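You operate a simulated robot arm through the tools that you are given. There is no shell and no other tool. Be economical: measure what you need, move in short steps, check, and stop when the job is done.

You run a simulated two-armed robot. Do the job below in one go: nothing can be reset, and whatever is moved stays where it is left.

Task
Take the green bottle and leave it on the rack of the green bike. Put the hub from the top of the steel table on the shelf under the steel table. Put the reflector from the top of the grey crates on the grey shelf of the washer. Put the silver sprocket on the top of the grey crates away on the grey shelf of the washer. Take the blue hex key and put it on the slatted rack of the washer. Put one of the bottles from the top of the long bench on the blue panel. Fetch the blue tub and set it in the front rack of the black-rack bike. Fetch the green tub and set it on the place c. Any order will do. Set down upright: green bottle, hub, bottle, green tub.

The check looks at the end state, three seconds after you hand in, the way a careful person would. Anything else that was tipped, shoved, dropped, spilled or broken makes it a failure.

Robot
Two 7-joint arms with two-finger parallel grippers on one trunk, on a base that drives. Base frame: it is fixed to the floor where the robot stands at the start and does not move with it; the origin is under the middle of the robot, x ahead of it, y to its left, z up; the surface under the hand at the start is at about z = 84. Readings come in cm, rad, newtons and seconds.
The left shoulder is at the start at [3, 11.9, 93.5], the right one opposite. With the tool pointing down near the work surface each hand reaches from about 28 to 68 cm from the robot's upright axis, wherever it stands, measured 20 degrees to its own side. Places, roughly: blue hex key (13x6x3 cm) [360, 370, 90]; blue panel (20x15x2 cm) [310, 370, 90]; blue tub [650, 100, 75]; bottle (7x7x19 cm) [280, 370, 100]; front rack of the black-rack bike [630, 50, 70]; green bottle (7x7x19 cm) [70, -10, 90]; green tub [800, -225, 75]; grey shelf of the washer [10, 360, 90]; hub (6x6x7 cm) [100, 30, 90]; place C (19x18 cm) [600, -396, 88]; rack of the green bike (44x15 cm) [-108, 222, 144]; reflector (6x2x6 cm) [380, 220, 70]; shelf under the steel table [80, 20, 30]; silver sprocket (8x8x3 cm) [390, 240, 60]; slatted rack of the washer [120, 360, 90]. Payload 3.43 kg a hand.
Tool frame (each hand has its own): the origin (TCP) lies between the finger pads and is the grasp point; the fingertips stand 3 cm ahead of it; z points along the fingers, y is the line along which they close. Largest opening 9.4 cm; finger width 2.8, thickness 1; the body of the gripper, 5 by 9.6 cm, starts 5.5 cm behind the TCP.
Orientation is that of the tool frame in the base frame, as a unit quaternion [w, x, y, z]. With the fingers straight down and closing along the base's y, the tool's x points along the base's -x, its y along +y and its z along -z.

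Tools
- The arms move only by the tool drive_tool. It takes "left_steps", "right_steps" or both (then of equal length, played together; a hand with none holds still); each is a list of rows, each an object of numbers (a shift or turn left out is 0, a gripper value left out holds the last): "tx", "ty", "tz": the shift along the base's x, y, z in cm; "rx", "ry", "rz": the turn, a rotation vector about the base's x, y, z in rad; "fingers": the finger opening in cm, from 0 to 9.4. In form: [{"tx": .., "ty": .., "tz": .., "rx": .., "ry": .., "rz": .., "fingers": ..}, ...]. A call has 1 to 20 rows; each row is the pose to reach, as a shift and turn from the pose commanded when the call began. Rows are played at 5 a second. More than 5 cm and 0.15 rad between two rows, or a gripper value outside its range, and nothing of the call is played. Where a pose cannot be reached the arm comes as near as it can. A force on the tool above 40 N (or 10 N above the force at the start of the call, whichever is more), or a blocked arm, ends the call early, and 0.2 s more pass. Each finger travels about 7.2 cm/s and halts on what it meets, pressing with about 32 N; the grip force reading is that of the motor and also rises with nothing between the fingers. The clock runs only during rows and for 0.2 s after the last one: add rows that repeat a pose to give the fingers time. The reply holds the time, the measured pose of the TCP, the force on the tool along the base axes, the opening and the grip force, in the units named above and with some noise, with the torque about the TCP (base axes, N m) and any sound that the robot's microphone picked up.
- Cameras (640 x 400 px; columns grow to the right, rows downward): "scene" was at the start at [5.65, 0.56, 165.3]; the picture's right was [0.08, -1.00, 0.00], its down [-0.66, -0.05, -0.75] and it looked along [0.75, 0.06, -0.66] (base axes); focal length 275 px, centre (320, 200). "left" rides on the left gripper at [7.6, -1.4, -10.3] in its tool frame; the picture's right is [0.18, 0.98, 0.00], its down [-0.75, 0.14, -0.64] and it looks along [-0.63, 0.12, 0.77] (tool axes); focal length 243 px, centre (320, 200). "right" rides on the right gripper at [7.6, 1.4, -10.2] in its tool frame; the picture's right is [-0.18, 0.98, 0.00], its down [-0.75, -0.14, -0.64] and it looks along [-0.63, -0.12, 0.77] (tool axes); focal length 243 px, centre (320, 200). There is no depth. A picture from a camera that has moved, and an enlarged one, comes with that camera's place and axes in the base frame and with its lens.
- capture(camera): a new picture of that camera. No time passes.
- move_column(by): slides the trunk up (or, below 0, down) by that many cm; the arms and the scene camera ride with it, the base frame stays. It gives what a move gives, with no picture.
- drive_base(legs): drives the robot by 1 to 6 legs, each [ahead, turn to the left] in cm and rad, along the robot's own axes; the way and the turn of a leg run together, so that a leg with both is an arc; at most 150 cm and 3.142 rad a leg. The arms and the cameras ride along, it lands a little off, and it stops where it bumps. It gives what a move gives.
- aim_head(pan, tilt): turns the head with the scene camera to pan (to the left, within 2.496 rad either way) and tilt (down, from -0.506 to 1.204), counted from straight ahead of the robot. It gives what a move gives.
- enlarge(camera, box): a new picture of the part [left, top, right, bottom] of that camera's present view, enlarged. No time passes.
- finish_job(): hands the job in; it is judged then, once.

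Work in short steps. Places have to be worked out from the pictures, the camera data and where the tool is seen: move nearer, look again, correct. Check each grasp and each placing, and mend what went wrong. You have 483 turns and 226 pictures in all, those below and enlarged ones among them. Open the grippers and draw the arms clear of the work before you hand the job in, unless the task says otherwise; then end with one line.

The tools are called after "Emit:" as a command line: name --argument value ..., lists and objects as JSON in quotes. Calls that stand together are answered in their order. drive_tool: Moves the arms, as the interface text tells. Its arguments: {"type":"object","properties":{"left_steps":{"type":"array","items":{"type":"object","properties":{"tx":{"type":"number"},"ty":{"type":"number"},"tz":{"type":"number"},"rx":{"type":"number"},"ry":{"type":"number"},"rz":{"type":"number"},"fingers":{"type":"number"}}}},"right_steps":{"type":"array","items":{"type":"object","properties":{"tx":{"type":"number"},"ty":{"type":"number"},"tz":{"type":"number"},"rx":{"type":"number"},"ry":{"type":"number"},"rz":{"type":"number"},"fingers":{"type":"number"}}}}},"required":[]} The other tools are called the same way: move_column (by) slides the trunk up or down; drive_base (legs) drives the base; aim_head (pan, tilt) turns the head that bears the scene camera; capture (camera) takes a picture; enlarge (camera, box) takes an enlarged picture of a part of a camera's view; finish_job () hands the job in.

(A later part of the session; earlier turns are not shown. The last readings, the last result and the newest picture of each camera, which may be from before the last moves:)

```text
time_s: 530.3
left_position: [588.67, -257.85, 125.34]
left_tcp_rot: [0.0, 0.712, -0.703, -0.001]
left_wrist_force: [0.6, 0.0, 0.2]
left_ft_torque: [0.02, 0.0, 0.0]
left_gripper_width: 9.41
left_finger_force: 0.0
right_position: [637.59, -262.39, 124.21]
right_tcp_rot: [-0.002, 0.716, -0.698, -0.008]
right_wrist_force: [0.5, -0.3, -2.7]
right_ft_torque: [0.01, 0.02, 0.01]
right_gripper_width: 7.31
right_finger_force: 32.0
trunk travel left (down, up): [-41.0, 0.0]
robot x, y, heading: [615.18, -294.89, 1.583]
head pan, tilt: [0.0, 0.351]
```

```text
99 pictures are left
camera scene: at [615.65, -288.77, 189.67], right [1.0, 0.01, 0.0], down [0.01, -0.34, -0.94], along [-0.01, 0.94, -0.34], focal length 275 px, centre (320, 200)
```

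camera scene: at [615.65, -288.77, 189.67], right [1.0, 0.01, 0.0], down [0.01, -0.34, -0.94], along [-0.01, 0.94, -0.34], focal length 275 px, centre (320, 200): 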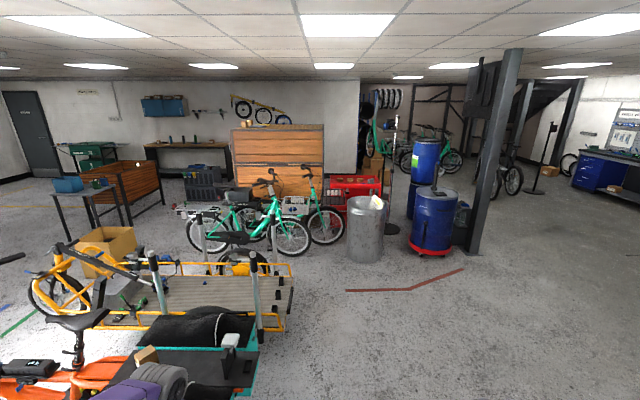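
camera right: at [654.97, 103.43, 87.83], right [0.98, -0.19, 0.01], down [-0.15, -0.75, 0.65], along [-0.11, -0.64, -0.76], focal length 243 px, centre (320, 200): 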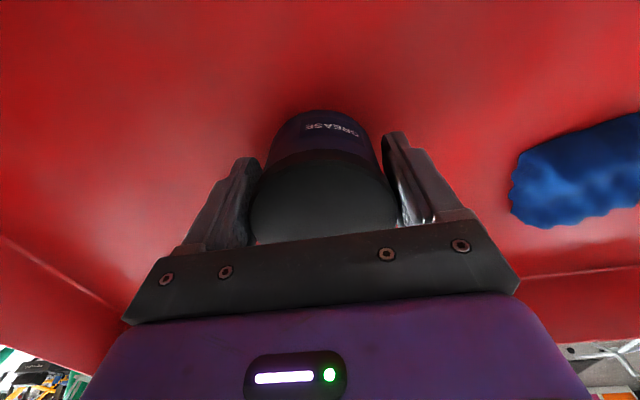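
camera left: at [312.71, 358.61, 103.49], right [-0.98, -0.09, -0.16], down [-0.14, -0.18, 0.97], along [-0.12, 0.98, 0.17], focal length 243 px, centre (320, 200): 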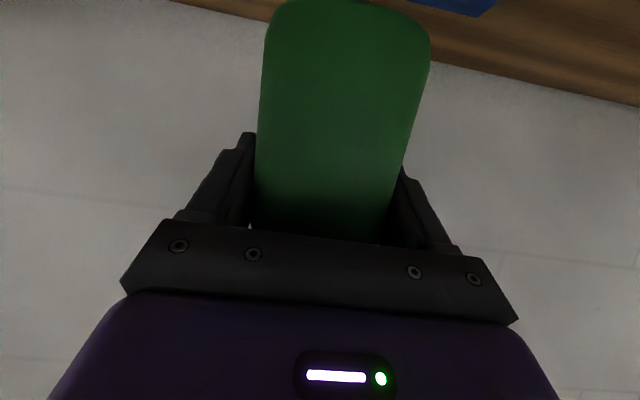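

Emit:
enlarge --camera "scene" --box '[160, 150, 400, 290]'

```text
2.67 times, centred on (280, 220) of scene
camera zoom: at [615.65, -288.77, 189.67], right [1.0, 0.01, 0.0], down [0.01, -0.34, -0.94], along [-0.01, 0.94, -0.34], focal length 734 px, centre (427, 147)
```

zoom: 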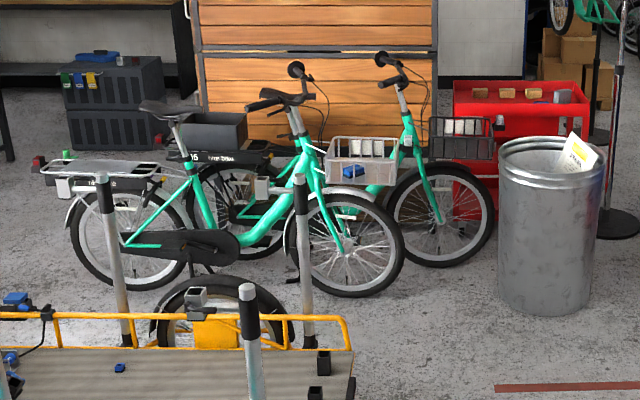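

The nearer bike has silver racks; the farther one has black racks, with its front basket near (629, 50). The gap between the near bike's wheel (605, 22) and the steel bin (648+, 16) is narrow. I'll drive closer and look before deciding.

Emit:
drive_base --legs '[[0, -0.02], [110, 0], [90, 0]]'

Emit:
aim_head --pan 0.0 --tilt 0.6

Emit:
capture --camera "scene"

```text
time_s: 539.2
left_position: [586.68, -88.78, 125.16]
left_tcp_rot: [0.003, 0.717, -0.697, 0.001]
left_wrist_force: [0.2, 1.0, 0.4]
left_ft_torque: [-0.03, 0.01, 0.03]
left_gripper_width: 9.41
left_finger_force: 0.1
right_position: [635.74, -92.26, 124.03]
right_tcp_rot: [0.0, 0.722, -0.692, -0.006]
right_wrist_force: [-0.1, 1.6, -1.7]
right_ft_torque: [-0.08, 0.02, 0.04]
right_gripper_width: 7.3
right_finger_force: 32.4
trunk travel left (down, up): [-41.0, 0.0]
robot x, y, heading: [614.16, -125.79, 1.599]
head pan, tilt: [0.0, 0.351]
stopped in leg 3: the robot was blocked; the commanded pose is now the measured one
```

```text
time_s: 539.9
left_position: [586.76, -89.63, 125.45]
left_tcp_rot: [0.001, 0.718, -0.696, -0.003]
left_wrist_force: [0.4, 0.2, -0.9]
left_ft_torque: [0.0, 0.04, -0.02]
left_gripper_width: 9.39
left_finger_force: 0.0
right_position: [635.67, -93.11, 124.27]
right_tcp_rot: [-0.001, 0.722, -0.692, -0.008]
right_wrist_force: [-0.6, -0.4, -2.5]
right_ft_torque: [0.01, 0.04, 0.02]
right_gripper_width: 7.29
right_finger_force: 32.1
trunk travel left (down, up): [-41.0, 0.0]
robot x, y, heading: [614.26, -125.96, 1.608]
head pan, tilt: [0.0, 0.6]
```

```text
97 pictures are left
camera scene: at [614.32, -120.62, 187.41], right [1.0, 0.03, 0.0], down [0.02, -0.56, -0.83], along [-0.03, 0.83, -0.56], focal length 275 px, centre (320, 200)
```

scene: 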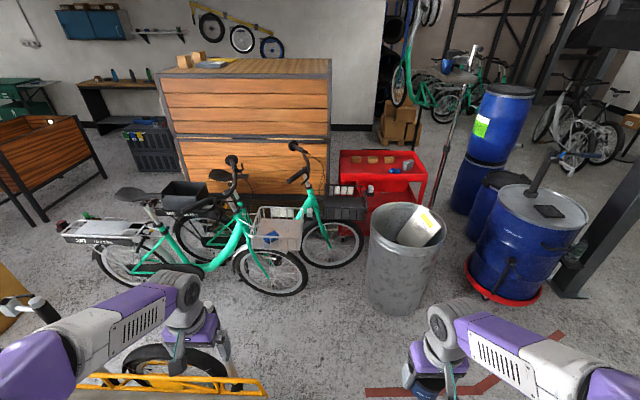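

I was blocked by the yellow trike's end on my left. I'll look at it closely before backing off.

Emit:
aim_head --pan 0.7 --tilt 0.9

Emit:
capture --camera "scene"

```text
time_s: 541.0
left_position: [586.76, -89.63, 125.36]
left_tcp_rot: [0.001, 0.718, -0.696, -0.001]
left_wrist_force: [0.4, 1.1, -0.1]
left_ft_torque: [0.0, 0.01, -0.04]
left_gripper_width: 9.42
left_finger_force: 0.1
right_position: [635.59, -93.02, 124.19]
right_tcp_rot: [-0.003, 0.722, -0.692, -0.007]
right_wrist_force: [-0.5, 0.6, -1.5]
right_ft_torque: [-0.01, 0.01, 0.0]
right_gripper_width: 7.27
right_finger_force: 32.1
trunk travel left (down, up): [-41.0, 0.0]
robot x, y, heading: [614.12, -125.9, 1.609]
head pan, tilt: [0.7, 0.901]
```

```text
96 pictures are left
camera scene: at [609.56, -123.6, 184.91], right [0.74, 0.67, 0.0], down [0.52, -0.58, -0.62], along [-0.42, 0.46, -0.78], focal length 275 px, centre (320, 200)
```

scene: 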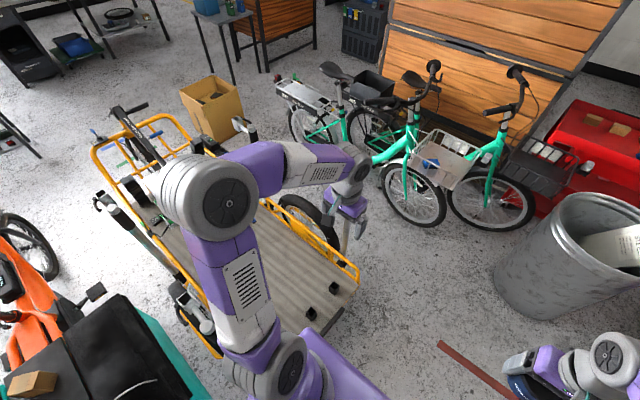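

The trike stands as before. I'll take a close look at the black basket.

Emit:
aim_head --pan 0.0 --tilt 0.6

Emit:
enlarge --camera "scene" --box '[220, 130, 460, 320]'

```text
time_s: 542.1
left_position: [586.64, -89.55, 125.4]
left_tcp_rot: [0.001, 0.718, -0.696, -0.002]
left_wrist_force: [-1.0, -0.5, -0.3]
left_ft_torque: [-0.01, 0.0, -0.01]
left_gripper_width: 9.39
left_finger_force: 0.0
right_position: [635.67, -92.87, 124.24]
right_tcp_rot: [-0.002, 0.722, -0.692, -0.008]
right_wrist_force: [1.3, -0.2, -2.8]
right_ft_torque: [-0.01, -0.02, 0.01]
right_gripper_width: 7.3
right_finger_force: 31.8
trunk travel left (down, up): [-41.0, 0.0]
robot x, y, heading: [614.42, -126.54, 1.603]
head pan, tilt: [0.0, 0.6]
```

```text
2.11 times, centred on (340, 225) of scene
camera zoom: at [614.3, -120.36, 187.39], right [1.0, 0.03, 0.0], down [0.02, -0.56, -0.82], along [-0.03, 0.82, -0.57], focal length 580 px, centre (278, 147)
```

zoom: 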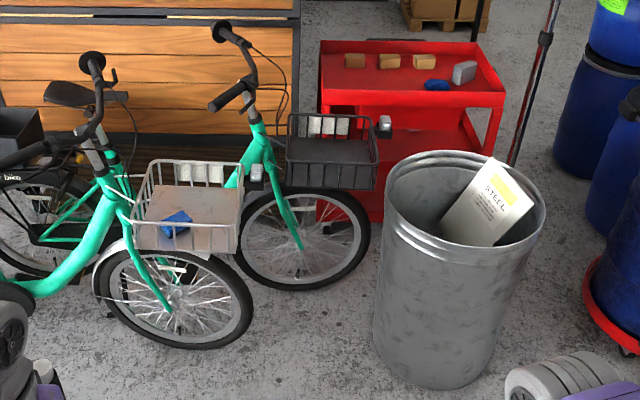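

The black basket's rim spans x 612–641, y 32–61.5 at z ≈ 75, with the floor near z 64.5. It needs a long reach over the rim, so I'd like the wrist camera on the upper side. I'll back off and test turning the right hand half a turn about the vertical.

Emit:
drive_base --legs '[[-35, 0]]'

Emit:
drive_tool --right_steps '[{"rz": -0.145, "ty": 1}, {"rz": -0.29, "ty": 2}, {"rz": -0.435, "ty": 3}, {"rz": -0.58, "ty": 4}, {"rz": -0.725, "ty": 5}, {"rz": -0.87, "ty": 6}, {"rz": -1.015, "ty": 7}, {"rz": -1.16, "ty": 8}, {"rz": -1.305, "ty": 9}, {"rz": -1.45, "ty": 10}, {"rz": -1.57, "ty": 10}]'

```text
time_s: 544.4
left_position: [587.77, -124.63, 125.37]
left_tcp_rot: [0.0, 0.721, -0.693, -0.001]
left_wrist_force: [0.3, 0.0, -0.9]
left_ft_torque: [0.01, -0.02, 0.02]
left_gripper_width: 9.4
left_finger_force: 0.0
right_position: [636.68, -127.55, 124.07]
right_tcp_rot: [0.0, 0.725, -0.689, -0.007]
right_wrist_force: [0.1, -0.1, -1.0]
right_ft_torque: [0.0, 0.05, 0.03]
right_gripper_width: 7.31
right_finger_force: 32.2
trunk travel left (down, up): [-41.0, 0.0]
robot x, y, heading: [615.26, -160.93, 1.611]
head pan, tilt: [0.0, 0.6]
```

```text
time_s: 546.8
left_position: [587.65, -124.61, 125.37]
left_tcp_rot: [0.001, 0.72, -0.694, -0.002]
left_wrist_force: [0.7, -0.3, 0.1]
left_ft_torque: [0.01, -0.03, 0.03]
left_gripper_width: 9.4
left_finger_force: 0.2
right_position: [636.63, -117.45, 124.19]
right_tcp_rot: [0.006, -0.025, 1.0, 0.004]
right_wrist_force: [-0.3, 0.1, -2.2]
right_ft_torque: [0.0, 0.03, 0.0]
right_gripper_width: 7.32
right_finger_force: 32.0
trunk travel left (down, up): [-41.0, 0.0]
robot x, y, heading: [615.61, -160.93, 1.61]
head pan, tilt: [0.0, 0.6]
```

A quarter turn is fine. I'll continue.

Emit:
drive_tool --right_steps '[{"rz": -0.145}, {"rz": -0.29}, {"rz": -0.435}, {"rz": -0.58}, {"rz": -0.725}, {"rz": -0.87}, {"rz": -1.015}, {"rz": -1.16}, {"rz": -1.305}, {"rz": -1.45}, {"rz": -1.57}]'

Emit:
capture --camera "right"

Emit:
capture --camera "scene"

```text
time_s: 549.1
left_position: [587.6, -124.61, 125.55]
left_tcp_rot: [0.001, 0.72, -0.694, -0.002]
left_wrist_force: [0.0, 0.1, 0.4]
left_ft_torque: [-0.01, 0.0, 0.04]
left_gripper_width: 9.37
left_finger_force: 0.1
right_position: [636.46, -117.6, 124.24]
right_tcp_rot: [0.008, 0.689, 0.725, -0.001]
right_wrist_force: [-0.5, 0.1, -2.7]
right_ft_torque: [0.02, -0.02, -0.03]
right_gripper_width: 7.29
right_finger_force: 32.4
trunk travel left (down, up): [-41.0, 0.0]
robot x, y, heading: [615.32, -160.89, 1.613]
head pan, tilt: [0.0, 0.6]
```

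```text
94 pictures are left
camera right: at [637.38, -109.72, 134.4], right [0.99, -0.13, 0.01], down [-0.11, -0.75, 0.65], along [-0.08, -0.65, -0.76], focal length 243 px, centre (320, 200)
```

right: 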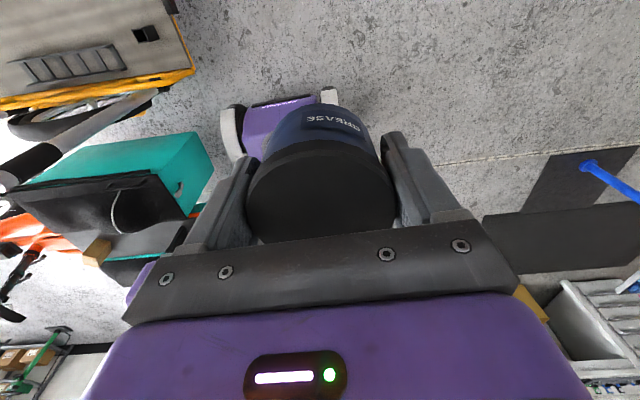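

```text
93 pictures are left
camera scene: at [615.41, -155.16, 187.39], right [1.0, 0.04, 0.0], down [0.02, -0.56, -0.82], along [-0.03, 0.82, -0.57], focal length 275 px, centre (320, 200)
```

scene: 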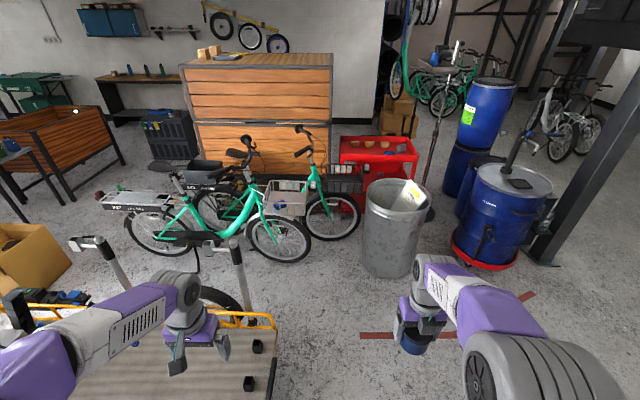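

The flip works. Now I'll test the long reach with a forward tilt of about 35° here in free space.

Emit:
drive_tool --right_steps '[{"tx": -1, "ty": 3.2, "tz": -3.1, "rx": 0.06}, {"tx": -2.1, "ty": 6.5, "tz": -6.2, "rx": 0.12}, {"tx": -3.1, "ty": 9.8, "tz": -9.3, "rx": 0.18}, {"tx": -4.2, "ty": 13, "tz": -12.4, "rx": 0.24}, {"tx": -5.2, "ty": 16.3, "tz": -15.5, "rx": 0.3}, {"tx": -6.3, "ty": 19.6, "tz": -18.6, "rx": 0.36}, {"tx": -7.3, "ty": 22.8, "tz": -21.7, "rx": 0.42}, {"tx": -8.4, "ty": 26, "tz": -24.8, "rx": 0.48}, {"tx": -9.4, "ty": 29.3, "tz": -27.9, "rx": 0.54}, {"tx": -10.5, "ty": 32.6, "tz": -31, "rx": 0.6}]'

```text
time_s: 551.4
left_position: [587.61, -124.64, 125.43]
left_tcp_rot: [0.0, 0.721, -0.693, -0.002]
left_wrist_force: [-0.7, 0.5, 0.8]
left_ft_torque: [-0.01, -0.06, -0.01]
left_gripper_width: 9.42
left_finger_force: 0.1
right_position: [626.63, -87.12, 93.67]
right_tcp_rot: [-0.195, 0.662, 0.692, 0.212]
right_wrist_force: [-0.8, 0.2, -2.8]
right_ft_torque: [0.07, -0.02, -0.02]
right_gripper_width: 7.24
right_finger_force: 32.4
right hand out of reach, approached as far as the arm can: row 10
trunk travel left (down, up): [-41.0, 0.0]
robot x, y, heading: [615.63, -160.98, 1.617]
head pan, tilt: [0.0, 0.6]
```

The arm reaches 74 cm ahead at this tilt, which is enough from axis y ≈ -33. I'll shift the hand inward a bit and drive north along x ≈ 621, clear of the trike (x ≤ 588) and the bin.

Emit:
drive_tool --right_steps '[{"tx": -4}, {"tx": -8}]'

Emit:
drive_base --legs '[[0, -0.1], [60, 0]]'

Emit:
capture --camera "scene"

```text
time_s: 552.0
left_position: [587.44, -124.67, 125.28]
left_tcp_rot: [0.0, 0.721, -0.693, -0.001]
left_wrist_force: [0.9, -0.3, -0.6]
left_ft_torque: [0.0, 0.01, 0.0]
left_gripper_width: 9.4
left_finger_force: 0.1
right_position: [619.92, -88.19, 94.03]
right_tcp_rot: [-0.195, 0.66, 0.694, 0.213]
right_wrist_force: [0.3, -0.3, -2.2]
right_ft_torque: [0.0, -0.02, -0.02]
right_gripper_width: 7.26
right_finger_force: 32.8
right hand out of reach, approached as far as the arm can: row 1, 2
trunk travel left (down, up): [-41.0, 0.0]
robot x, y, heading: [615.4, -160.79, 1.614]
head pan, tilt: [0.0, 0.6]
```

```text
time_s: 555.9
left_position: [595.19, -62.06, 125.55]
left_tcp_rot: [0.0, -0.685, 0.729, 0.002]
left_wrist_force: [-0.3, -0.1, -0.1]
left_ft_torque: [0.0, -0.02, -0.01]
left_gripper_width: 9.43
left_finger_force: 0.0
right_position: [631.3, -29.16, 94.04]
right_tcp_rot: [-0.186, 0.695, 0.658, 0.223]
right_wrist_force: [0.2, -0.5, -1.6]
right_ft_torque: [-0.02, 0.0, -0.01]
right_gripper_width: 7.27
right_finger_force: 31.7
trunk travel left (down, up): [-41.0, 0.0]
robot x, y, heading: [619.0, -100.97, 1.508]
head pan, tilt: [0.0, 0.6]
```

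```text
92 pictures are left
camera scene: at [619.78, -95.35, 187.39], right [1.0, -0.06, 0.0], down [-0.03, -0.56, -0.83], along [0.05, 0.82, -0.56], focal length 275 px, centre (320, 200)
```

scene: 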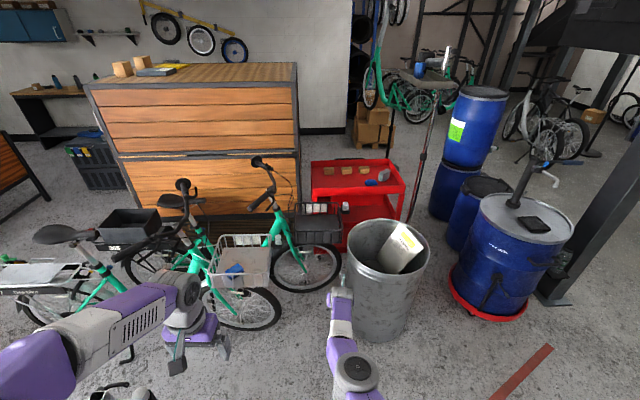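

I'll straighten the heading slightly and advance 58 cm.

Emit:
drive_base --legs '[[0, 0.06], [58, 0]]'

Emit:
capture --camera "scene"

Emit:
capture --camera "right"

```text
time_s: 559.6
left_position: [592.55, -5.71, 125.45]
left_tcp_rot: [0.001, 0.709, -0.706, -0.002]
left_wrist_force: [0.2, -0.5, 0.2]
left_ft_torque: [-0.04, 0.01, 0.02]
left_gripper_width: 9.41
left_finger_force: 0.0
right_position: [626.12, 29.62, 94.03]
right_tcp_rot: [-0.193, 0.671, 0.682, 0.217]
right_wrist_force: [0.7, 1.0, -2.2]
right_ft_torque: [0.01, 0.0, 0.03]
right_gripper_width: 7.23
right_finger_force: 32.1
trunk travel left (down, up): [-41.0, 0.0]
robot x, y, heading: [619.03, -42.85, 1.577]
head pan, tilt: [0.0, 0.6]
```

```text
91 pictures are left
camera scene: at [619.24, -37.23, 187.39], right [1.0, 0.01, 0.0], down [0.0, -0.56, -0.83], along [-0.01, 0.82, -0.56], focal length 275 px, centre (320, 200)
```

scene: 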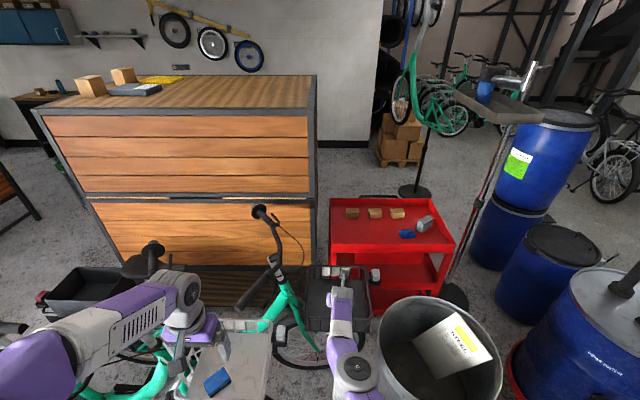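

```text
90 pictures are left
camera right: at [627.08, 30.21, 106.86], right [0.99, -0.15, -0.07], down [-0.14, -0.98, 0.11], along [-0.08, -0.1, -0.99], focal length 243 px, centre (320, 200)
```

right: 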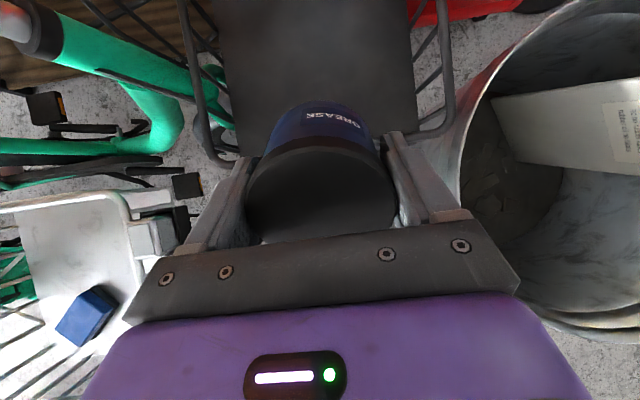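

The wrist camera sees the basket: its south rim is at y ≈ 33 and x 613–640. I need about 11 cm more, so I'll advance carefully.

Emit:
drive_base --legs '[[7, 0]]'

Emit:
drive_base --legs '[[4, 0]]'

Emit:
capture --camera "right"

```text
time_s: 560.6
left_position: [592.45, 1.2, 125.34]
left_tcp_rot: [0.001, 0.708, -0.706, -0.001]
left_wrist_force: [0.5, 0.9, 0.1]
left_ft_torque: [-0.02, 0.0, 0.01]
left_gripper_width: 9.42
left_finger_force: 0.0
right_position: [626.04, 36.42, 94.08]
right_tcp_rot: [-0.191, 0.672, 0.682, 0.216]
right_wrist_force: [-0.3, 1.0, -2.9]
right_ft_torque: [-0.02, -0.02, -0.05]
right_gripper_width: 7.24
right_finger_force: 32.4
trunk travel left (down, up): [-41.0, 0.0]
robot x, y, heading: [618.92, -35.89, 1.58]
head pan, tilt: [0.0, 0.6]
```

```text
time_s: 561.5
left_position: [592.48, 4.95, 125.49]
left_tcp_rot: [-0.001, 0.709, -0.706, -0.002]
left_wrist_force: [0.4, 0.0, -0.3]
left_ft_torque: [-0.01, -0.01, 0.02]
left_gripper_width: 9.43
left_finger_force: 0.0
right_position: [626.1, 40.32, 94.08]
right_tcp_rot: [-0.192, 0.671, 0.682, 0.217]
right_wrist_force: [0.2, 0.2, -2.6]
right_ft_torque: [0.0, -0.01, -0.02]
right_gripper_width: 7.23
right_finger_force: 32.2
trunk travel left (down, up): [-41.0, 0.0]
robot x, y, heading: [619.13, -32.21, 1.581]
head pan, tilt: [0.0, 0.6]
```

```text
89 pictures are left
camera right: at [626.95, 40.91, 106.96], right [0.99, -0.15, -0.07], down [-0.14, -0.98, 0.11], along [-0.08, -0.1, -0.99], focal length 243 px, centre (320, 200)
```

right: 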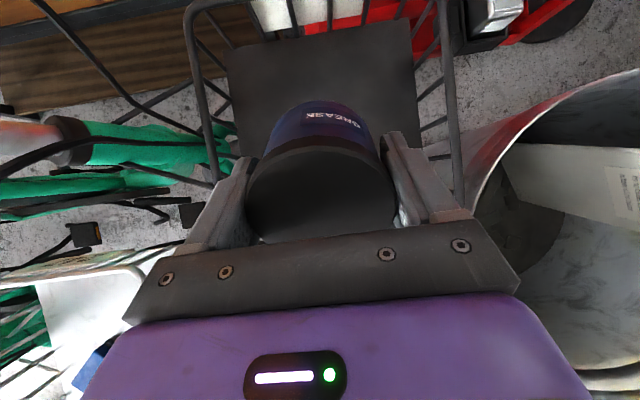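

The tub is over the basket, between its walls. I'll lower with the trunk in stages.

Emit:
move_column --by -12

Emit:
capture --camera "right"

Emit:
capture --camera "scene"

```text
time_s: 563.0
left_position: [592.4, 5.12, 113.43]
left_tcp_rot: [0.0, 0.708, -0.706, -0.002]
left_wrist_force: [0.6, 0.1, -0.3]
left_ft_torque: [0.02, -0.02, 0.02]
left_gripper_width: 9.41
left_finger_force: 0.0
right_position: [626.17, 40.48, 82.09]
right_tcp_rot: [-0.192, 0.671, 0.682, 0.218]
right_wrist_force: [-0.4, 0.2, -2.4]
right_ft_torque: [-0.02, 0.03, 0.03]
right_gripper_width: 7.23
right_finger_force: 31.5
trunk travel left (down, up): [-29.0, 12.0]
robot x, y, heading: [619.1, -32.19, 1.576]
head pan, tilt: [0.0, 0.6]
```

```text
88 pictures are left
camera right: at [626.94, 41.04, 94.89], right [0.99, -0.15, -0.07], down [-0.14, -0.98, 0.11], along [-0.08, -0.1, -0.99], focal length 243 px, centre (320, 200)
```

right: 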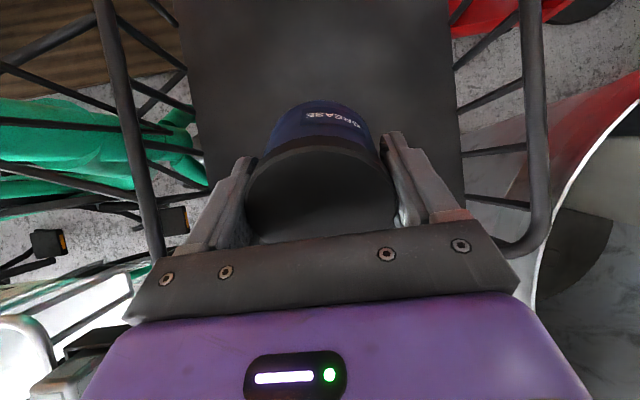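

```text
87 pictures are left
camera scene: at [619.18, -26.41, 175.4], right [1.0, 0.01, 0.0], down [0.0, -0.57, -0.82], along [-0.01, 0.82, -0.57], focal length 275 px, centre (320, 200)
```

scene: 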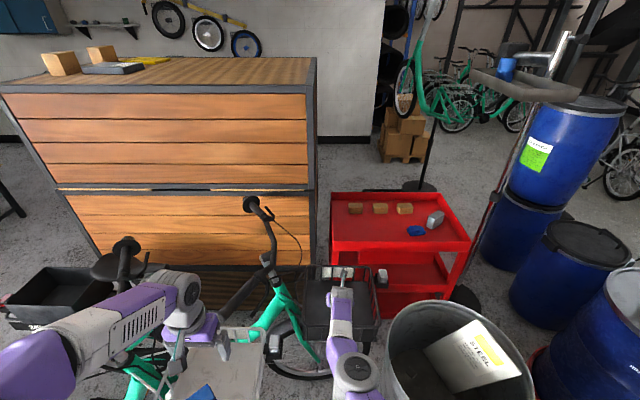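

Clear so far. I'll lower another 9.5 cm.

Emit:
move_column --by -9.5

Emit:
capture --camera "right"

```text
time_s: 564.1
left_position: [592.41, 5.0, 104.75]
left_tcp_rot: [0.001, 0.708, -0.706, -0.001]
left_wrist_force: [-0.6, -0.1, -0.3]
left_ft_torque: [0.01, 0.0, -0.01]
left_gripper_width: 9.4
left_finger_force: 0.1
right_position: [626.01, 40.84, 74.55]
right_tcp_rot: [-0.198, 0.67, 0.68, 0.224]
right_wrist_force: [0.8, 7.0, 14.7]
right_ft_torque: [-1.52, 0.37, -0.12]
right_gripper_width: 7.21
right_finger_force: 32.0
trunk travel left (down, up): [-20.2, 20.8]
robot x, y, heading: [619.07, -32.21, 1.579]
head pan, tilt: [0.0, 0.6]
stopped: the force on the tool passed its limit at 45 N (the readings are from after the stop); the commanded pose is now the measured one
```

```text
86 pictures are left
camera right: at [626.89, 41.25, 87.28], right [0.99, -0.15, -0.07], down [-0.14, -0.99, 0.09], along [-0.08, -0.08, -0.99], focal length 243 px, centre (320, 200)
```

right: 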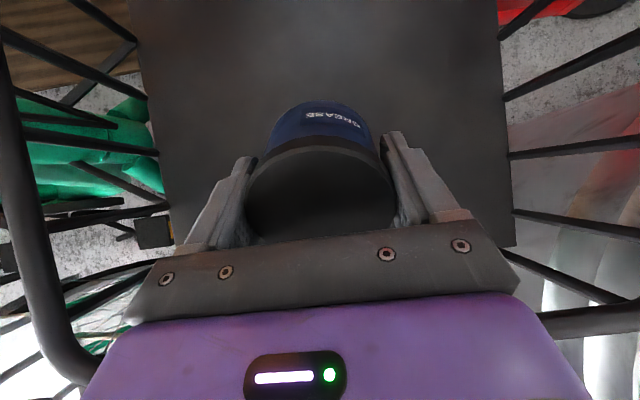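

Contact at TCP z 74.5, and the torque suggests something about 10 cm behind the fingers touched. Let me look.

Emit:
enlarge --camera "scene" --box '[240, 240, 480, 400]'

```text
2.50 times, centred on (360, 320) of scene
camera zoom: at [619.19, -26.61, 166.62], right [1.0, 0.01, 0.0], down [0.0, -0.56, -0.83], along [-0.01, 0.83, -0.56], focal length 688 px, centre (220, -100)
```

zoom: 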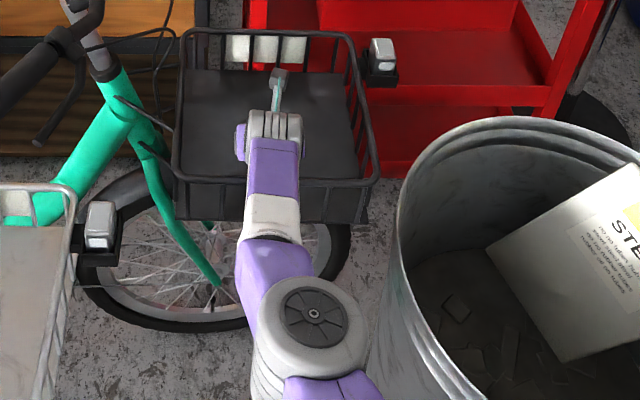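

The forearm rests on the basket's south rim. I'll raise slightly and check how much room the base has in front.

Emit:
move_column --by 2

Emit:
aim_head --pan 0.2 --tilt 1.2

Emit:
capture --camera "scene"

```text
time_s: 564.8
left_position: [592.4, 5.1, 106.76]
left_tcp_rot: [0.001, 0.708, -0.706, -0.002]
left_wrist_force: [-0.4, 0.8, -0.8]
left_ft_torque: [-0.01, 0.02, 0.04]
left_gripper_width: 9.4
left_finger_force: 0.0
right_position: [626.04, 40.76, 76.11]
right_tcp_rot: [-0.196, 0.67, 0.68, 0.222]
right_wrist_force: [0.8, 0.5, -2.7]
right_ft_torque: [-0.04, -0.01, 0.02]
right_gripper_width: 7.2
right_finger_force: 32.5
trunk travel left (down, up): [-22.2, 18.8]
robot x, y, heading: [618.99, -32.29, 1.581]
head pan, tilt: [0.0, 0.6]
```

```text
time_s: 565.8
left_position: [592.51, 5.0, 106.67]
left_tcp_rot: [0.0, 0.708, -0.706, -0.002]
left_wrist_force: [-0.1, 0.2, 0.0]
left_ft_torque: [-0.01, 0.0, -0.01]
left_gripper_width: 9.41
left_finger_force: 0.0
right_position: [626.04, 40.78, 76.11]
right_tcp_rot: [-0.197, 0.669, 0.681, 0.222]
right_wrist_force: [-0.4, 0.3, -2.4]
right_ft_torque: [-0.02, -0.02, -0.01]
right_gripper_width: 7.21
right_finger_force: 32.1
trunk travel left (down, up): [-22.2, 18.8]
robot x, y, heading: [618.82, -32.1, 1.575]
head pan, tilt: [0.201, 1.201]
```

```text
84 pictures are left
camera scene: at [618.09, -29.78, 164.18], right [0.98, 0.21, 0.0], down [0.19, -0.91, -0.36], along [-0.07, 0.36, -0.93], focal length 275 px, centre (320, 200)
```

scene: 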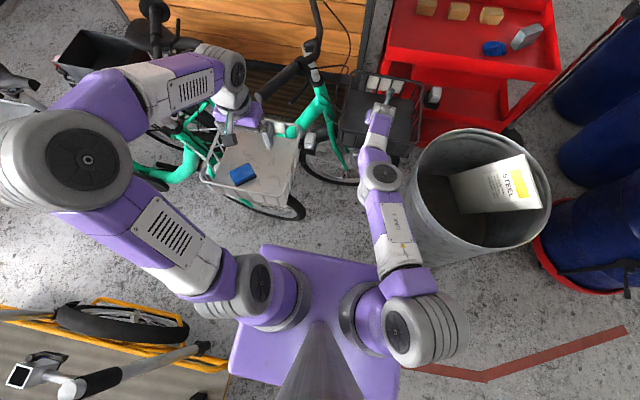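

The platform's front edge is only about 20 cm ahead of the axis (y ≈ -12.6), so I can drive 9 cm closer. I'll raise, draw the hand back and nearly upright it, then advance.

Emit:
move_column --by 9

Emit:
drive_tool --right_steps '[{"ty": -1.5, "rx": -0.1}, {"ty": -3, "rx": -0.2}, {"ty": -5, "rx": -0.3}, {"ty": -7, "rx": -0.4}, {"ty": -7, "rx": -0.45}]'

Emit:
drive_base --legs '[[9, 0]]'

Emit:
capture --camera "scene"

Emit:
capture --camera "right"

```text
time_s: 567.0
left_position: [592.51, 5.28, 115.68]
left_tcp_rot: [0.001, 0.708, -0.706, -0.001]
left_wrist_force: [0.3, -0.3, 0.2]
left_ft_torque: [-0.03, 0.01, 0.02]
left_gripper_width: 9.44
left_finger_force: 0.0
right_position: [626.21, 40.78, 85.04]
right_tcp_rot: [-0.197, 0.669, 0.681, 0.222]
right_wrist_force: [0.5, -0.3, -2.2]
right_ft_torque: [0.02, 0.0, 0.0]
right_gripper_width: 7.21
right_finger_force: 31.7
trunk travel left (down, up): [-31.2, 9.8]
robot x, y, heading: [619.03, -32.45, 1.577]
head pan, tilt: [0.201, 1.201]
```

```text
time_s: 568.2
left_position: [592.41, 5.07, 115.65]
left_tcp_rot: [0.001, 0.708, -0.706, -0.002]
left_wrist_force: [0.2, 0.0, -0.6]
left_ft_torque: [-0.02, 0.02, -0.02]
left_gripper_width: 9.4
left_finger_force: 0.0
right_position: [625.98, 33.84, 85.25]
right_tcp_rot: [-0.06, 0.695, 0.711, 0.081]
right_wrist_force: [0.0, 0.2, -1.9]
right_ft_torque: [-0.05, 0.03, -0.01]
right_gripper_width: 7.2
right_finger_force: 32.1
right hand out of reach, approached as far as the arm can: row 5
trunk travel left (down, up): [-31.2, 9.8]
robot x, y, heading: [619.06, -32.1, 1.577]
head pan, tilt: [0.201, 1.201]
```

```text
time_s: 569.3
left_position: [592.35, 14.11, 115.63]
left_tcp_rot: [0.001, 0.708, -0.706, -0.002]
left_wrist_force: [0.3, -0.5, 0.4]
left_ft_torque: [0.01, -0.02, 0.03]
left_gripper_width: 9.41
left_finger_force: 0.1
right_position: [625.89, 42.84, 85.2]
right_tcp_rot: [-0.061, 0.695, 0.712, 0.081]
right_wrist_force: [0.1, 1.1, -1.7]
right_ft_torque: [0.01, -0.01, 0.0]
right_gripper_width: 7.2
right_finger_force: 31.8
trunk travel left (down, up): [-31.2, 9.8]
robot x, y, heading: [618.89, -23.09, 1.578]
head pan, tilt: [0.201, 1.201]
```

```text
83 pictures are left
camera scene: at [618.03, -20.73, 173.17], right [0.98, 0.21, 0.0], down [0.19, -0.91, -0.36], along [-0.07, 0.35, -0.93], focal length 275 px, centre (320, 200)
```

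scene: 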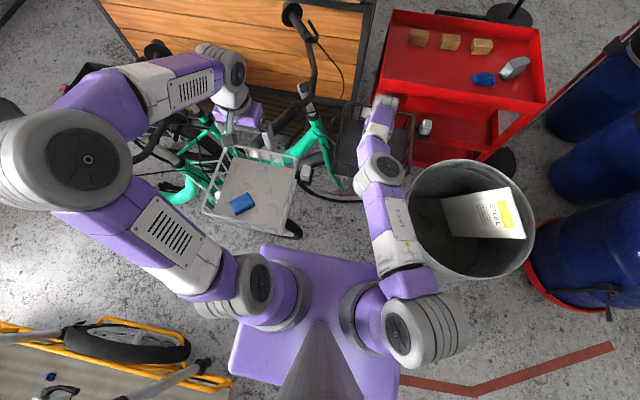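

```text
82 pictures are left
camera right: at [626.85, 48.23, 96.83], right [0.99, -0.16, 0.0], down [-0.14, -0.87, 0.47], along [-0.08, -0.47, -0.88], focal length 243 px, centre (320, 200)
```

right: 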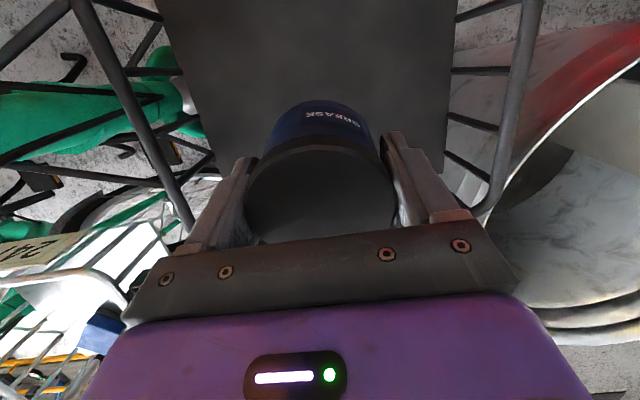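

The tub is nicely over the basket at about 11° tilt. Before lowering I'll raise and draw back the left arm, so that its forearm stays clear of the near bike's handlebar.

Emit:
drive_tool --left_steps '[{"tz": 4}, {"tz": 8, "ty": -1}, {"tz": 12, "ty": -3}, {"tz": 16, "ty": -5}, {"tz": 19, "ty": -8}, {"tz": 20, "ty": -10}]'

Emit:
move_column --by -11

Emit:
capture --camera "scene"

Emit:
capture --camera "right"

```text
time_s: 570.7
left_position: [592.15, 4.07, 136.19]
left_tcp_rot: [0.001, 0.709, -0.705, -0.002]
left_wrist_force: [-0.1, -0.9, -0.3]
left_ft_torque: [-0.03, 0.01, -0.02]
left_gripper_width: 9.41
left_finger_force: 0.1
right_position: [626.05, 42.75, 85.24]
right_tcp_rot: [-0.06, 0.695, 0.712, 0.081]
right_wrist_force: [0.3, -0.2, -2.1]
right_ft_torque: [-0.01, 0.0, -0.02]
right_gripper_width: 7.2
right_finger_force: 32.0
trunk travel left (down, up): [-31.2, 9.8]
robot x, y, heading: [618.84, -23.17, 1.584]
head pan, tilt: [0.201, 1.201]
```

```text
time_s: 572.1
left_position: [592.25, 4.04, 125.21]
left_tcp_rot: [0.001, 0.708, -0.706, -0.002]
left_wrist_force: [0.5, -0.9, 0.1]
left_ft_torque: [-0.03, 0.0, -0.04]
left_gripper_width: 9.38
left_finger_force: 0.1
right_position: [625.91, 42.81, 74.34]
right_tcp_rot: [-0.061, 0.695, 0.712, 0.081]
right_wrist_force: [0.0, 0.3, -1.8]
right_ft_torque: [0.01, 0.01, 0.01]
right_gripper_width: 7.19
right_finger_force: 32.2
trunk travel left (down, up): [-20.2, 20.8]
robot x, y, heading: [618.83, -23.19, 1.577]
head pan, tilt: [0.201, 1.201]
```

```text
81 pictures are left
camera scene: at [618.03, -20.82, 162.19], right [0.98, 0.21, 0.0], down [0.19, -0.91, -0.36], along [-0.07, 0.35, -0.93], focal length 275 px, centre (320, 200)
```

scene: 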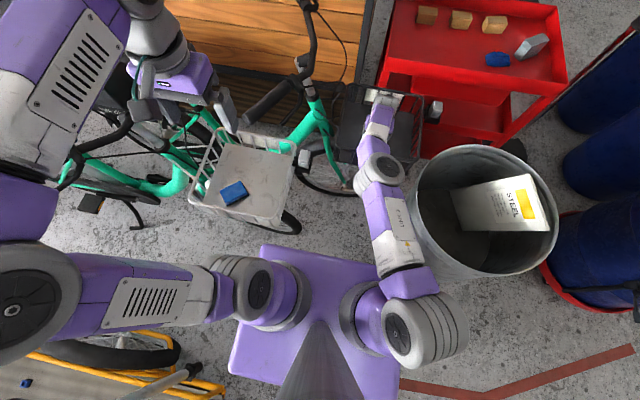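

```text
80 pictures are left
camera right: at [626.85, 48.19, 85.9], right [0.99, -0.16, 0.0], down [-0.14, -0.87, 0.47], along [-0.08, -0.47, -0.88], focal length 243 px, centre (320, 200)
```

right: 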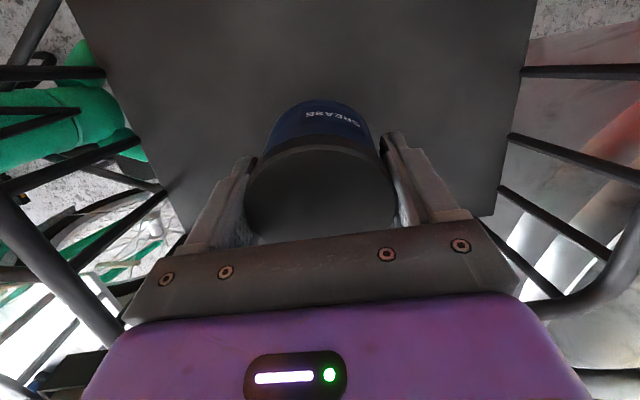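

Emit:
move_column --by -3

Emit:
move_column --by -1.2

```text
time_s: 572.9
left_position: [592.22, 4.12, 122.18]
left_tcp_rot: [0.0, 0.708, -0.706, -0.002]
left_wrist_force: [0.5, -0.2, -0.4]
left_ft_torque: [-0.01, 0.0, -0.01]
left_gripper_width: 9.4
left_finger_force: 0.0
right_position: [625.97, 42.77, 71.21]
right_tcp_rot: [-0.06, 0.695, 0.712, 0.082]
right_wrist_force: [-0.2, 0.4, -2.5]
right_ft_torque: [0.0, -0.01, -0.04]
right_gripper_width: 7.19
right_finger_force: 32.0
trunk travel left (down, up): [-17.2, 23.8]
robot x, y, heading: [618.61, -23.4, 1.576]
head pan, tilt: [0.201, 1.201]
```

```text
time_s: 573.5
left_position: [592.32, 3.99, 121.07]
left_tcp_rot: [0.001, 0.708, -0.706, -0.002]
left_wrist_force: [-1.0, -0.2, 0.6]
left_ft_torque: [-0.03, -0.02, 0.02]
left_gripper_width: 9.43
left_finger_force: 0.0
right_position: [625.97, 43.06, 70.57]
right_tcp_rot: [-0.064, 0.695, 0.711, 0.087]
right_wrist_force: [3.9, 9.6, 27.9]
right_ft_torque: [-0.37, 0.1, 0.03]
right_gripper_width: 7.21
right_finger_force: 32.0
trunk travel left (down, up): [-16.0, 25.0]
robot x, y, heading: [618.45, -23.18, 1.578]
head pan, tilt: [0.201, 1.201]
```

Contact where the tub's edge meets the floor. I'll release and raise the trunk.

Emit:
drive_tool --right_steps '[{"tz": 0.3, "fingers": 8}, {"tz": 0.3, "fingers": 9.4}, {"tz": 0.3, "fingers": 9.4}, {"tz": 0.3, "fingers": 9.4}]'

Emit:
move_column --by 14

Emit:
capture --camera "right"

```text
time_s: 574.5
left_position: [592.23, 4.25, 120.99]
left_tcp_rot: [0.0, 0.708, -0.706, -0.001]
left_wrist_force: [0.0, -0.6, 0.1]
left_ft_torque: [-0.02, 0.02, 0.0]
left_gripper_width: 9.43
left_finger_force: 0.0
right_position: [626.04, 42.72, 70.25]
right_tcp_rot: [-0.06, 0.695, 0.711, 0.082]
right_wrist_force: [0.0, 0.8, 0.0]
right_ft_torque: [0.02, -0.01, 0.0]
right_gripper_width: 9.39
right_finger_force: 0.0
trunk travel left (down, up): [-16.0, 25.0]
robot x, y, heading: [618.79, -23.22, 1.581]
head pan, tilt: [0.201, 1.201]
```

```text
time_s: 576.1
left_position: [592.2, 4.23, 134.95]
left_tcp_rot: [0.0, 0.708, -0.706, -0.002]
left_wrist_force: [1.1, -0.7, -0.4]
left_ft_torque: [-0.02, -0.02, 0.0]
left_gripper_width: 9.41
left_finger_force: 0.2
right_position: [625.98, 42.76, 84.29]
right_tcp_rot: [-0.06, 0.696, 0.711, 0.082]
right_wrist_force: [0.1, 0.9, -0.5]
right_ft_torque: [-0.03, 0.0, 0.04]
right_gripper_width: 9.41
right_finger_force: 0.1
trunk travel left (down, up): [-30.0, 11.0]
robot x, y, heading: [618.59, -23.13, 1.578]
head pan, tilt: [0.201, 1.201]
```

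```text
79 pictures are left
camera right: at [626.86, 48.17, 95.91], right [0.99, -0.16, 0.0], down [-0.14, -0.87, 0.47], along [-0.08, -0.47, -0.88], focal length 243 px, centre (320, 200)
```

right: 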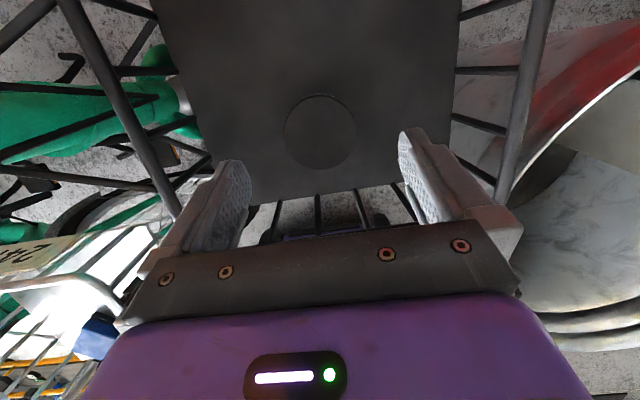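

The tub stands upright in the basket. I'll raise a bit more and back straight out.

Emit:
move_column --by 10

Emit:
drive_base --legs '[[-70, 0], [-75, 0]]'

Emit:
aim_head --pan 0.0 --tilt 0.5

Emit:
enlarge --camera "scene" --box '[220, 130, 460, 280]'

```text
time_s: 577.5
left_position: [592.3, 4.23, 144.94]
left_tcp_rot: [0.0, 0.708, -0.706, -0.002]
left_wrist_force: [0.0, 0.1, -0.4]
left_ft_torque: [-0.01, 0.02, -0.02]
left_gripper_width: 9.42
left_finger_force: 0.1
right_position: [625.93, 42.77, 94.33]
right_tcp_rot: [-0.061, 0.696, 0.711, 0.081]
right_wrist_force: [0.7, 0.7, 0.2]
right_ft_torque: [0.01, 0.01, 0.03]
right_gripper_width: 9.4
right_finger_force: 0.0
trunk travel left (down, up): [-40.0, 1.0]
robot x, y, heading: [618.63, -23.18, 1.576]
head pan, tilt: [0.201, 1.201]
```

```text
time_s: 585.1
left_position: [593.69, -142.7, 144.96]
left_tcp_rot: [0.0, 0.71, -0.704, -0.002]
left_wrist_force: [0.5, 0.4, 0.5]
left_ft_torque: [0.01, -0.03, 0.02]
left_gripper_width: 9.39
left_finger_force: 0.0
right_position: [627.25, -103.78, 94.36]
right_tcp_rot: [-0.06, 0.693, 0.714, 0.081]
right_wrist_force: [-0.2, -0.2, -0.3]
right_ft_torque: [0.0, 0.0, -0.02]
right_gripper_width: 9.39
right_finger_force: 0.0
trunk travel left (down, up): [-40.0, 1.0]
robot x, y, heading: [620.53, -169.85, 1.584]
head pan, tilt: [0.201, 1.201]
```

```text
time_s: 586.1
left_position: [593.73, -142.57, 144.95]
left_tcp_rot: [0.001, 0.711, -0.703, -0.001]
left_wrist_force: [-0.1, 0.1, -0.2]
left_ft_torque: [0.0, 0.0, 0.02]
left_gripper_width: 9.41
left_finger_force: 0.1
right_position: [627.18, -103.67, 94.42]
right_tcp_rot: [-0.061, 0.692, 0.714, 0.081]
right_wrist_force: [0.3, -0.4, 0.2]
right_ft_torque: [0.01, 0.0, 0.03]
right_gripper_width: 9.4
right_finger_force: 0.2
trunk travel left (down, up): [-40.0, 1.0]
robot x, y, heading: [621.04, -170.19, 1.586]
head pan, tilt: [0.0, 0.499]
```

```text
2.67 times, centred on (340, 205) of scene
camera zoom: at [620.81, -163.78, 187.34], right [1.0, 0.01, 0.0], down [0.01, -0.48, -0.88], along [-0.01, 0.88, -0.48], focal length 734 px, centre (267, 187)
```

zoom: 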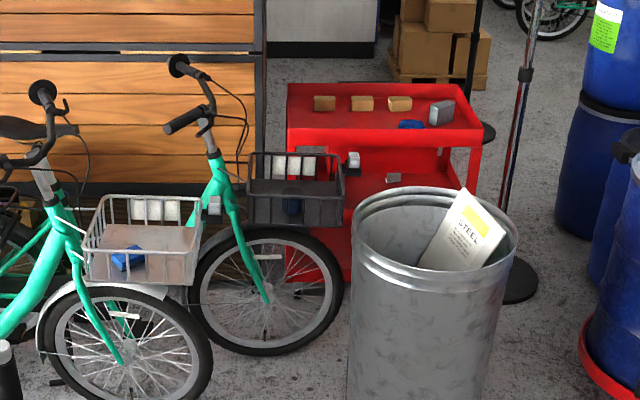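

The blue tub is visible in the black basket. I'll restore the right arm to its neutral pose.

Emit:
drive_tool --right_steps '[{"rx": -0.1, "ty": -3, "tz": 3}, {"rx": -0.2, "ty": -6, "tz": 6}, {"rx": -0.2, "ty": -9, "tz": 9, "tx": 2}, {"rx": -0.2, "ty": -12, "tz": 12, "tx": 4}, {"rx": -0.2, "ty": -15, "tz": 15, "tx": 6}, {"rx": -0.2, "ty": -18, "tz": 18, "tx": 8}, {"rx": -0.2, "ty": -20, "tz": 21, "tx": 10}, {"rx": -0.2, "ty": -20, "tz": 24, "tx": 12}]'

Emit:
drive_tool --right_steps '[{"rz": 0.145}, {"rz": 0.29}, {"rz": 0.435}, {"rz": 0.58}, {"rz": 0.725}, {"rz": 0.87}, {"rz": 1.015}, {"rz": 1.16}, {"rz": 1.305}, {"rz": 1.45}, {"rz": 1.57}]'

Emit:
drive_tool --right_steps '[{"rz": 0.145, "ty": -1}, {"rz": 0.29, "ty": -2}, {"rz": 0.435, "ty": -3}, {"rz": 0.58, "ty": -4}, {"rz": 0.725, "ty": -5}, {"rz": 0.87, "ty": -6}, {"rz": 1.015, "ty": -7}, {"rz": 1.16, "ty": -8}, {"rz": 1.305, "ty": -9}, {"rz": 1.45, "ty": -10}, {"rz": 1.57, "ty": -10}]'

Emit:
aim_head --pan -1.7 --tilt 0.4

Emit:
capture --camera "scene"

```text
time_s: 587.9
left_position: [593.69, -142.67, 144.89]
left_tcp_rot: [0.0, 0.711, -0.704, -0.002]
left_wrist_force: [-0.2, 0.0, -0.5]
left_ft_torque: [0.0, 0.01, -0.01]
left_gripper_width: 9.4
left_finger_force: 0.1
right_position: [638.95, -123.99, 118.53]
right_tcp_rot: [0.01, 0.695, 0.719, 0.009]
right_wrist_force: [-0.1, -0.5, 0.4]
right_ft_torque: [0.02, 0.01, 0.01]
right_gripper_width: 9.39
right_finger_force: 0.1
trunk travel left (down, up): [-40.0, 1.0]
robot x, y, heading: [620.84, -169.9, 1.584]
head pan, tilt: [0.0, 0.499]
```

```text
time_s: 590.3
left_position: [593.84, -142.72, 144.98]
left_tcp_rot: [0.0, 0.711, -0.704, -0.001]
left_wrist_force: [0.1, -0.1, 0.3]
left_ft_torque: [0.03, 0.03, 0.0]
left_gripper_width: 9.41
left_finger_force: 0.0
right_position: [639.18, -123.88, 118.38]
right_tcp_rot: [0.0, -0.018, 1.0, 0.013]
right_wrist_force: [-0.7, -0.6, -0.4]
right_ft_torque: [-0.04, 0.03, 0.02]
right_gripper_width: 9.39
right_finger_force: 0.0
trunk travel left (down, up): [-40.0, 1.0]
robot x, y, heading: [620.24, -169.77, 1.587]
head pan, tilt: [0.0, 0.499]
```

```text
time_s: 592.7
left_position: [593.84, -142.59, 144.92]
left_tcp_rot: [0.001, 0.711, -0.703, -0.002]
left_wrist_force: [0.7, -0.5, -0.1]
left_ft_torque: [0.02, 0.03, 0.03]
left_gripper_width: 9.41
left_finger_force: 0.2
right_position: [639.17, -133.64, 118.28]
right_tcp_rot: [0.01, 0.719, -0.695, -0.009]
right_wrist_force: [-0.4, -0.2, -0.2]
right_ft_torque: [-0.02, 0.01, 0.02]
right_gripper_width: 9.41
right_finger_force: 0.1
trunk travel left (down, up): [-40.0, 1.0]
robot x, y, heading: [620.8, -169.85, 1.584]
head pan, tilt: [0.0, 0.499]
```

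```text
time_s: 594.5
left_position: [593.72, -142.55, 144.9]
left_tcp_rot: [0.001, 0.711, -0.704, -0.001]
left_wrist_force: [0.4, 0.1, -1.0]
left_ft_torque: [-0.02, 0.0, 0.01]
left_gripper_width: 9.4
left_finger_force: 0.0
right_position: [639.15, -133.65, 118.38]
right_tcp_rot: [0.009, 0.718, -0.696, -0.009]
right_wrist_force: [0.8, 0.4, 0.5]
right_ft_torque: [0.0, 0.02, -0.02]
right_gripper_width: 9.39
right_finger_force: 0.0
trunk travel left (down, up): [-40.0, 1.0]
robot x, y, heading: [620.73, -169.78, 1.586]
head pan, tilt: [-1.7, 0.4]
```

```text
77 pictures are left
camera scene: at [630.14, -173.93, 188.26], right [-0.11, -0.99, 0.0], down [-0.39, 0.04, -0.92], along [0.92, -0.11, -0.39], focal length 275 px, centre (320, 200)
```

scene: 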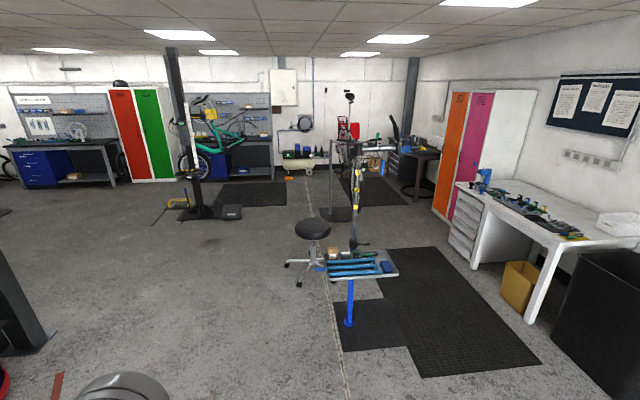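

Emit:
enlarge --camera "scene" --box '[280, 210, 420, 310]'

```text
4.00 times, centred on (350, 260) of scene
camera zoom: at [630.14, -173.93, 188.26], right [-0.11, -0.99, 0.0], down [-0.39, 0.04, -0.92], along [0.92, -0.11, -0.39], focal length 1102 px, centre (200, -40)
```

zoom: 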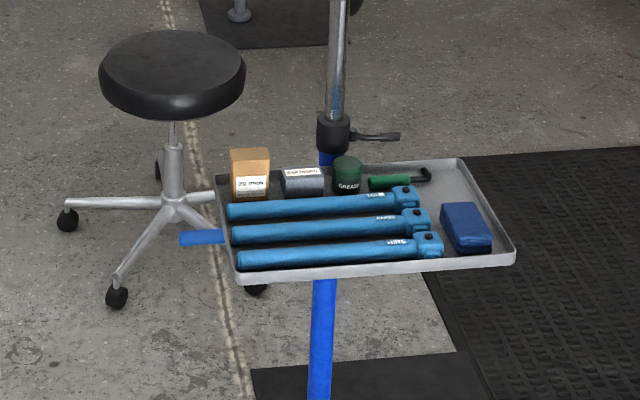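

The green GREASE tub stands on the work-stand tray at about (795, -220), between a small silver box and a green-handled key, with a pole behind. I'll drive to the west side of the tray.

Emit:
drive_base --legs '[[0, -2.05], [108, 0], [0, 0.466]]'

Emit:
aim_head --pan 0.0 --tilt 0.9

Emit:
capture --camera "scene"

```text
time_s: 606.1
left_position: [743.62, -188.79, 144.93]
left_tcp_rot: [0.001, -0.007, 1.0, 0.001]
left_wrist_force: [0.0, -0.1, -0.7]
left_ft_torque: [0.03, -0.01, -0.01]
left_gripper_width: 9.4
left_finger_force: 0.2
right_position: [752.78, -234.07, 118.29]
right_tcp_rot: [-0.001, -0.017, 1.0, 0.014]
right_wrist_force: [-0.4, 0.5, 0.4]
right_ft_torque: [0.03, -0.03, 0.03]
right_gripper_width: 9.4
right_finger_force: 0.0
trunk travel left (down, up): [-40.0, 1.0]
robot x, y, heading: [716.66, -215.49, 0.018]
head pan, tilt: [-1.7, 0.4]
```

```text
time_s: 607.9
left_position: [743.6, -188.85, 144.98]
left_tcp_rot: [0.001, -0.007, 1.0, 0.001]
left_wrist_force: [0.3, -0.6, 0.0]
left_ft_torque: [-0.02, -0.02, -0.02]
left_gripper_width: 9.42
left_finger_force: 0.0
right_position: [752.87, -234.23, 118.33]
right_tcp_rot: [-0.001, -0.017, 1.0, 0.014]
right_wrist_force: [-0.3, 0.0, -0.3]
right_ft_torque: [0.04, -0.01, -0.02]
right_gripper_width: 9.42
right_finger_force: 0.1
trunk travel left (down, up): [-40.0, 1.0]
robot x, y, heading: [716.36, -215.89, 0.018]
head pan, tilt: [0.0, 0.901]
```

```text
75 pictures are left
camera scene: at [721.45, -215.77, 183.96], right [0.02, -1.0, 0.0], down [-0.78, -0.01, -0.62], along [0.62, 0.01, -0.78], focal length 275 px, centre (320, 200)
```

scene: 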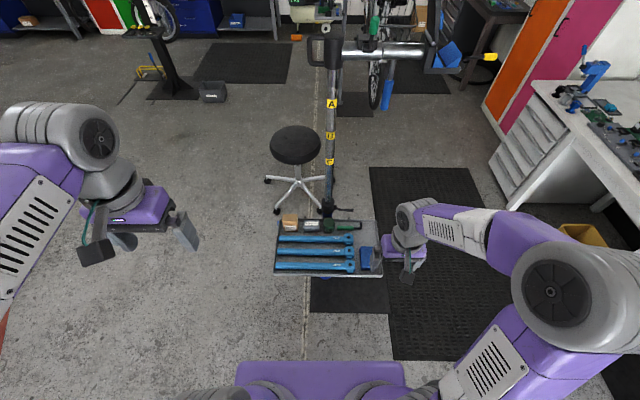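

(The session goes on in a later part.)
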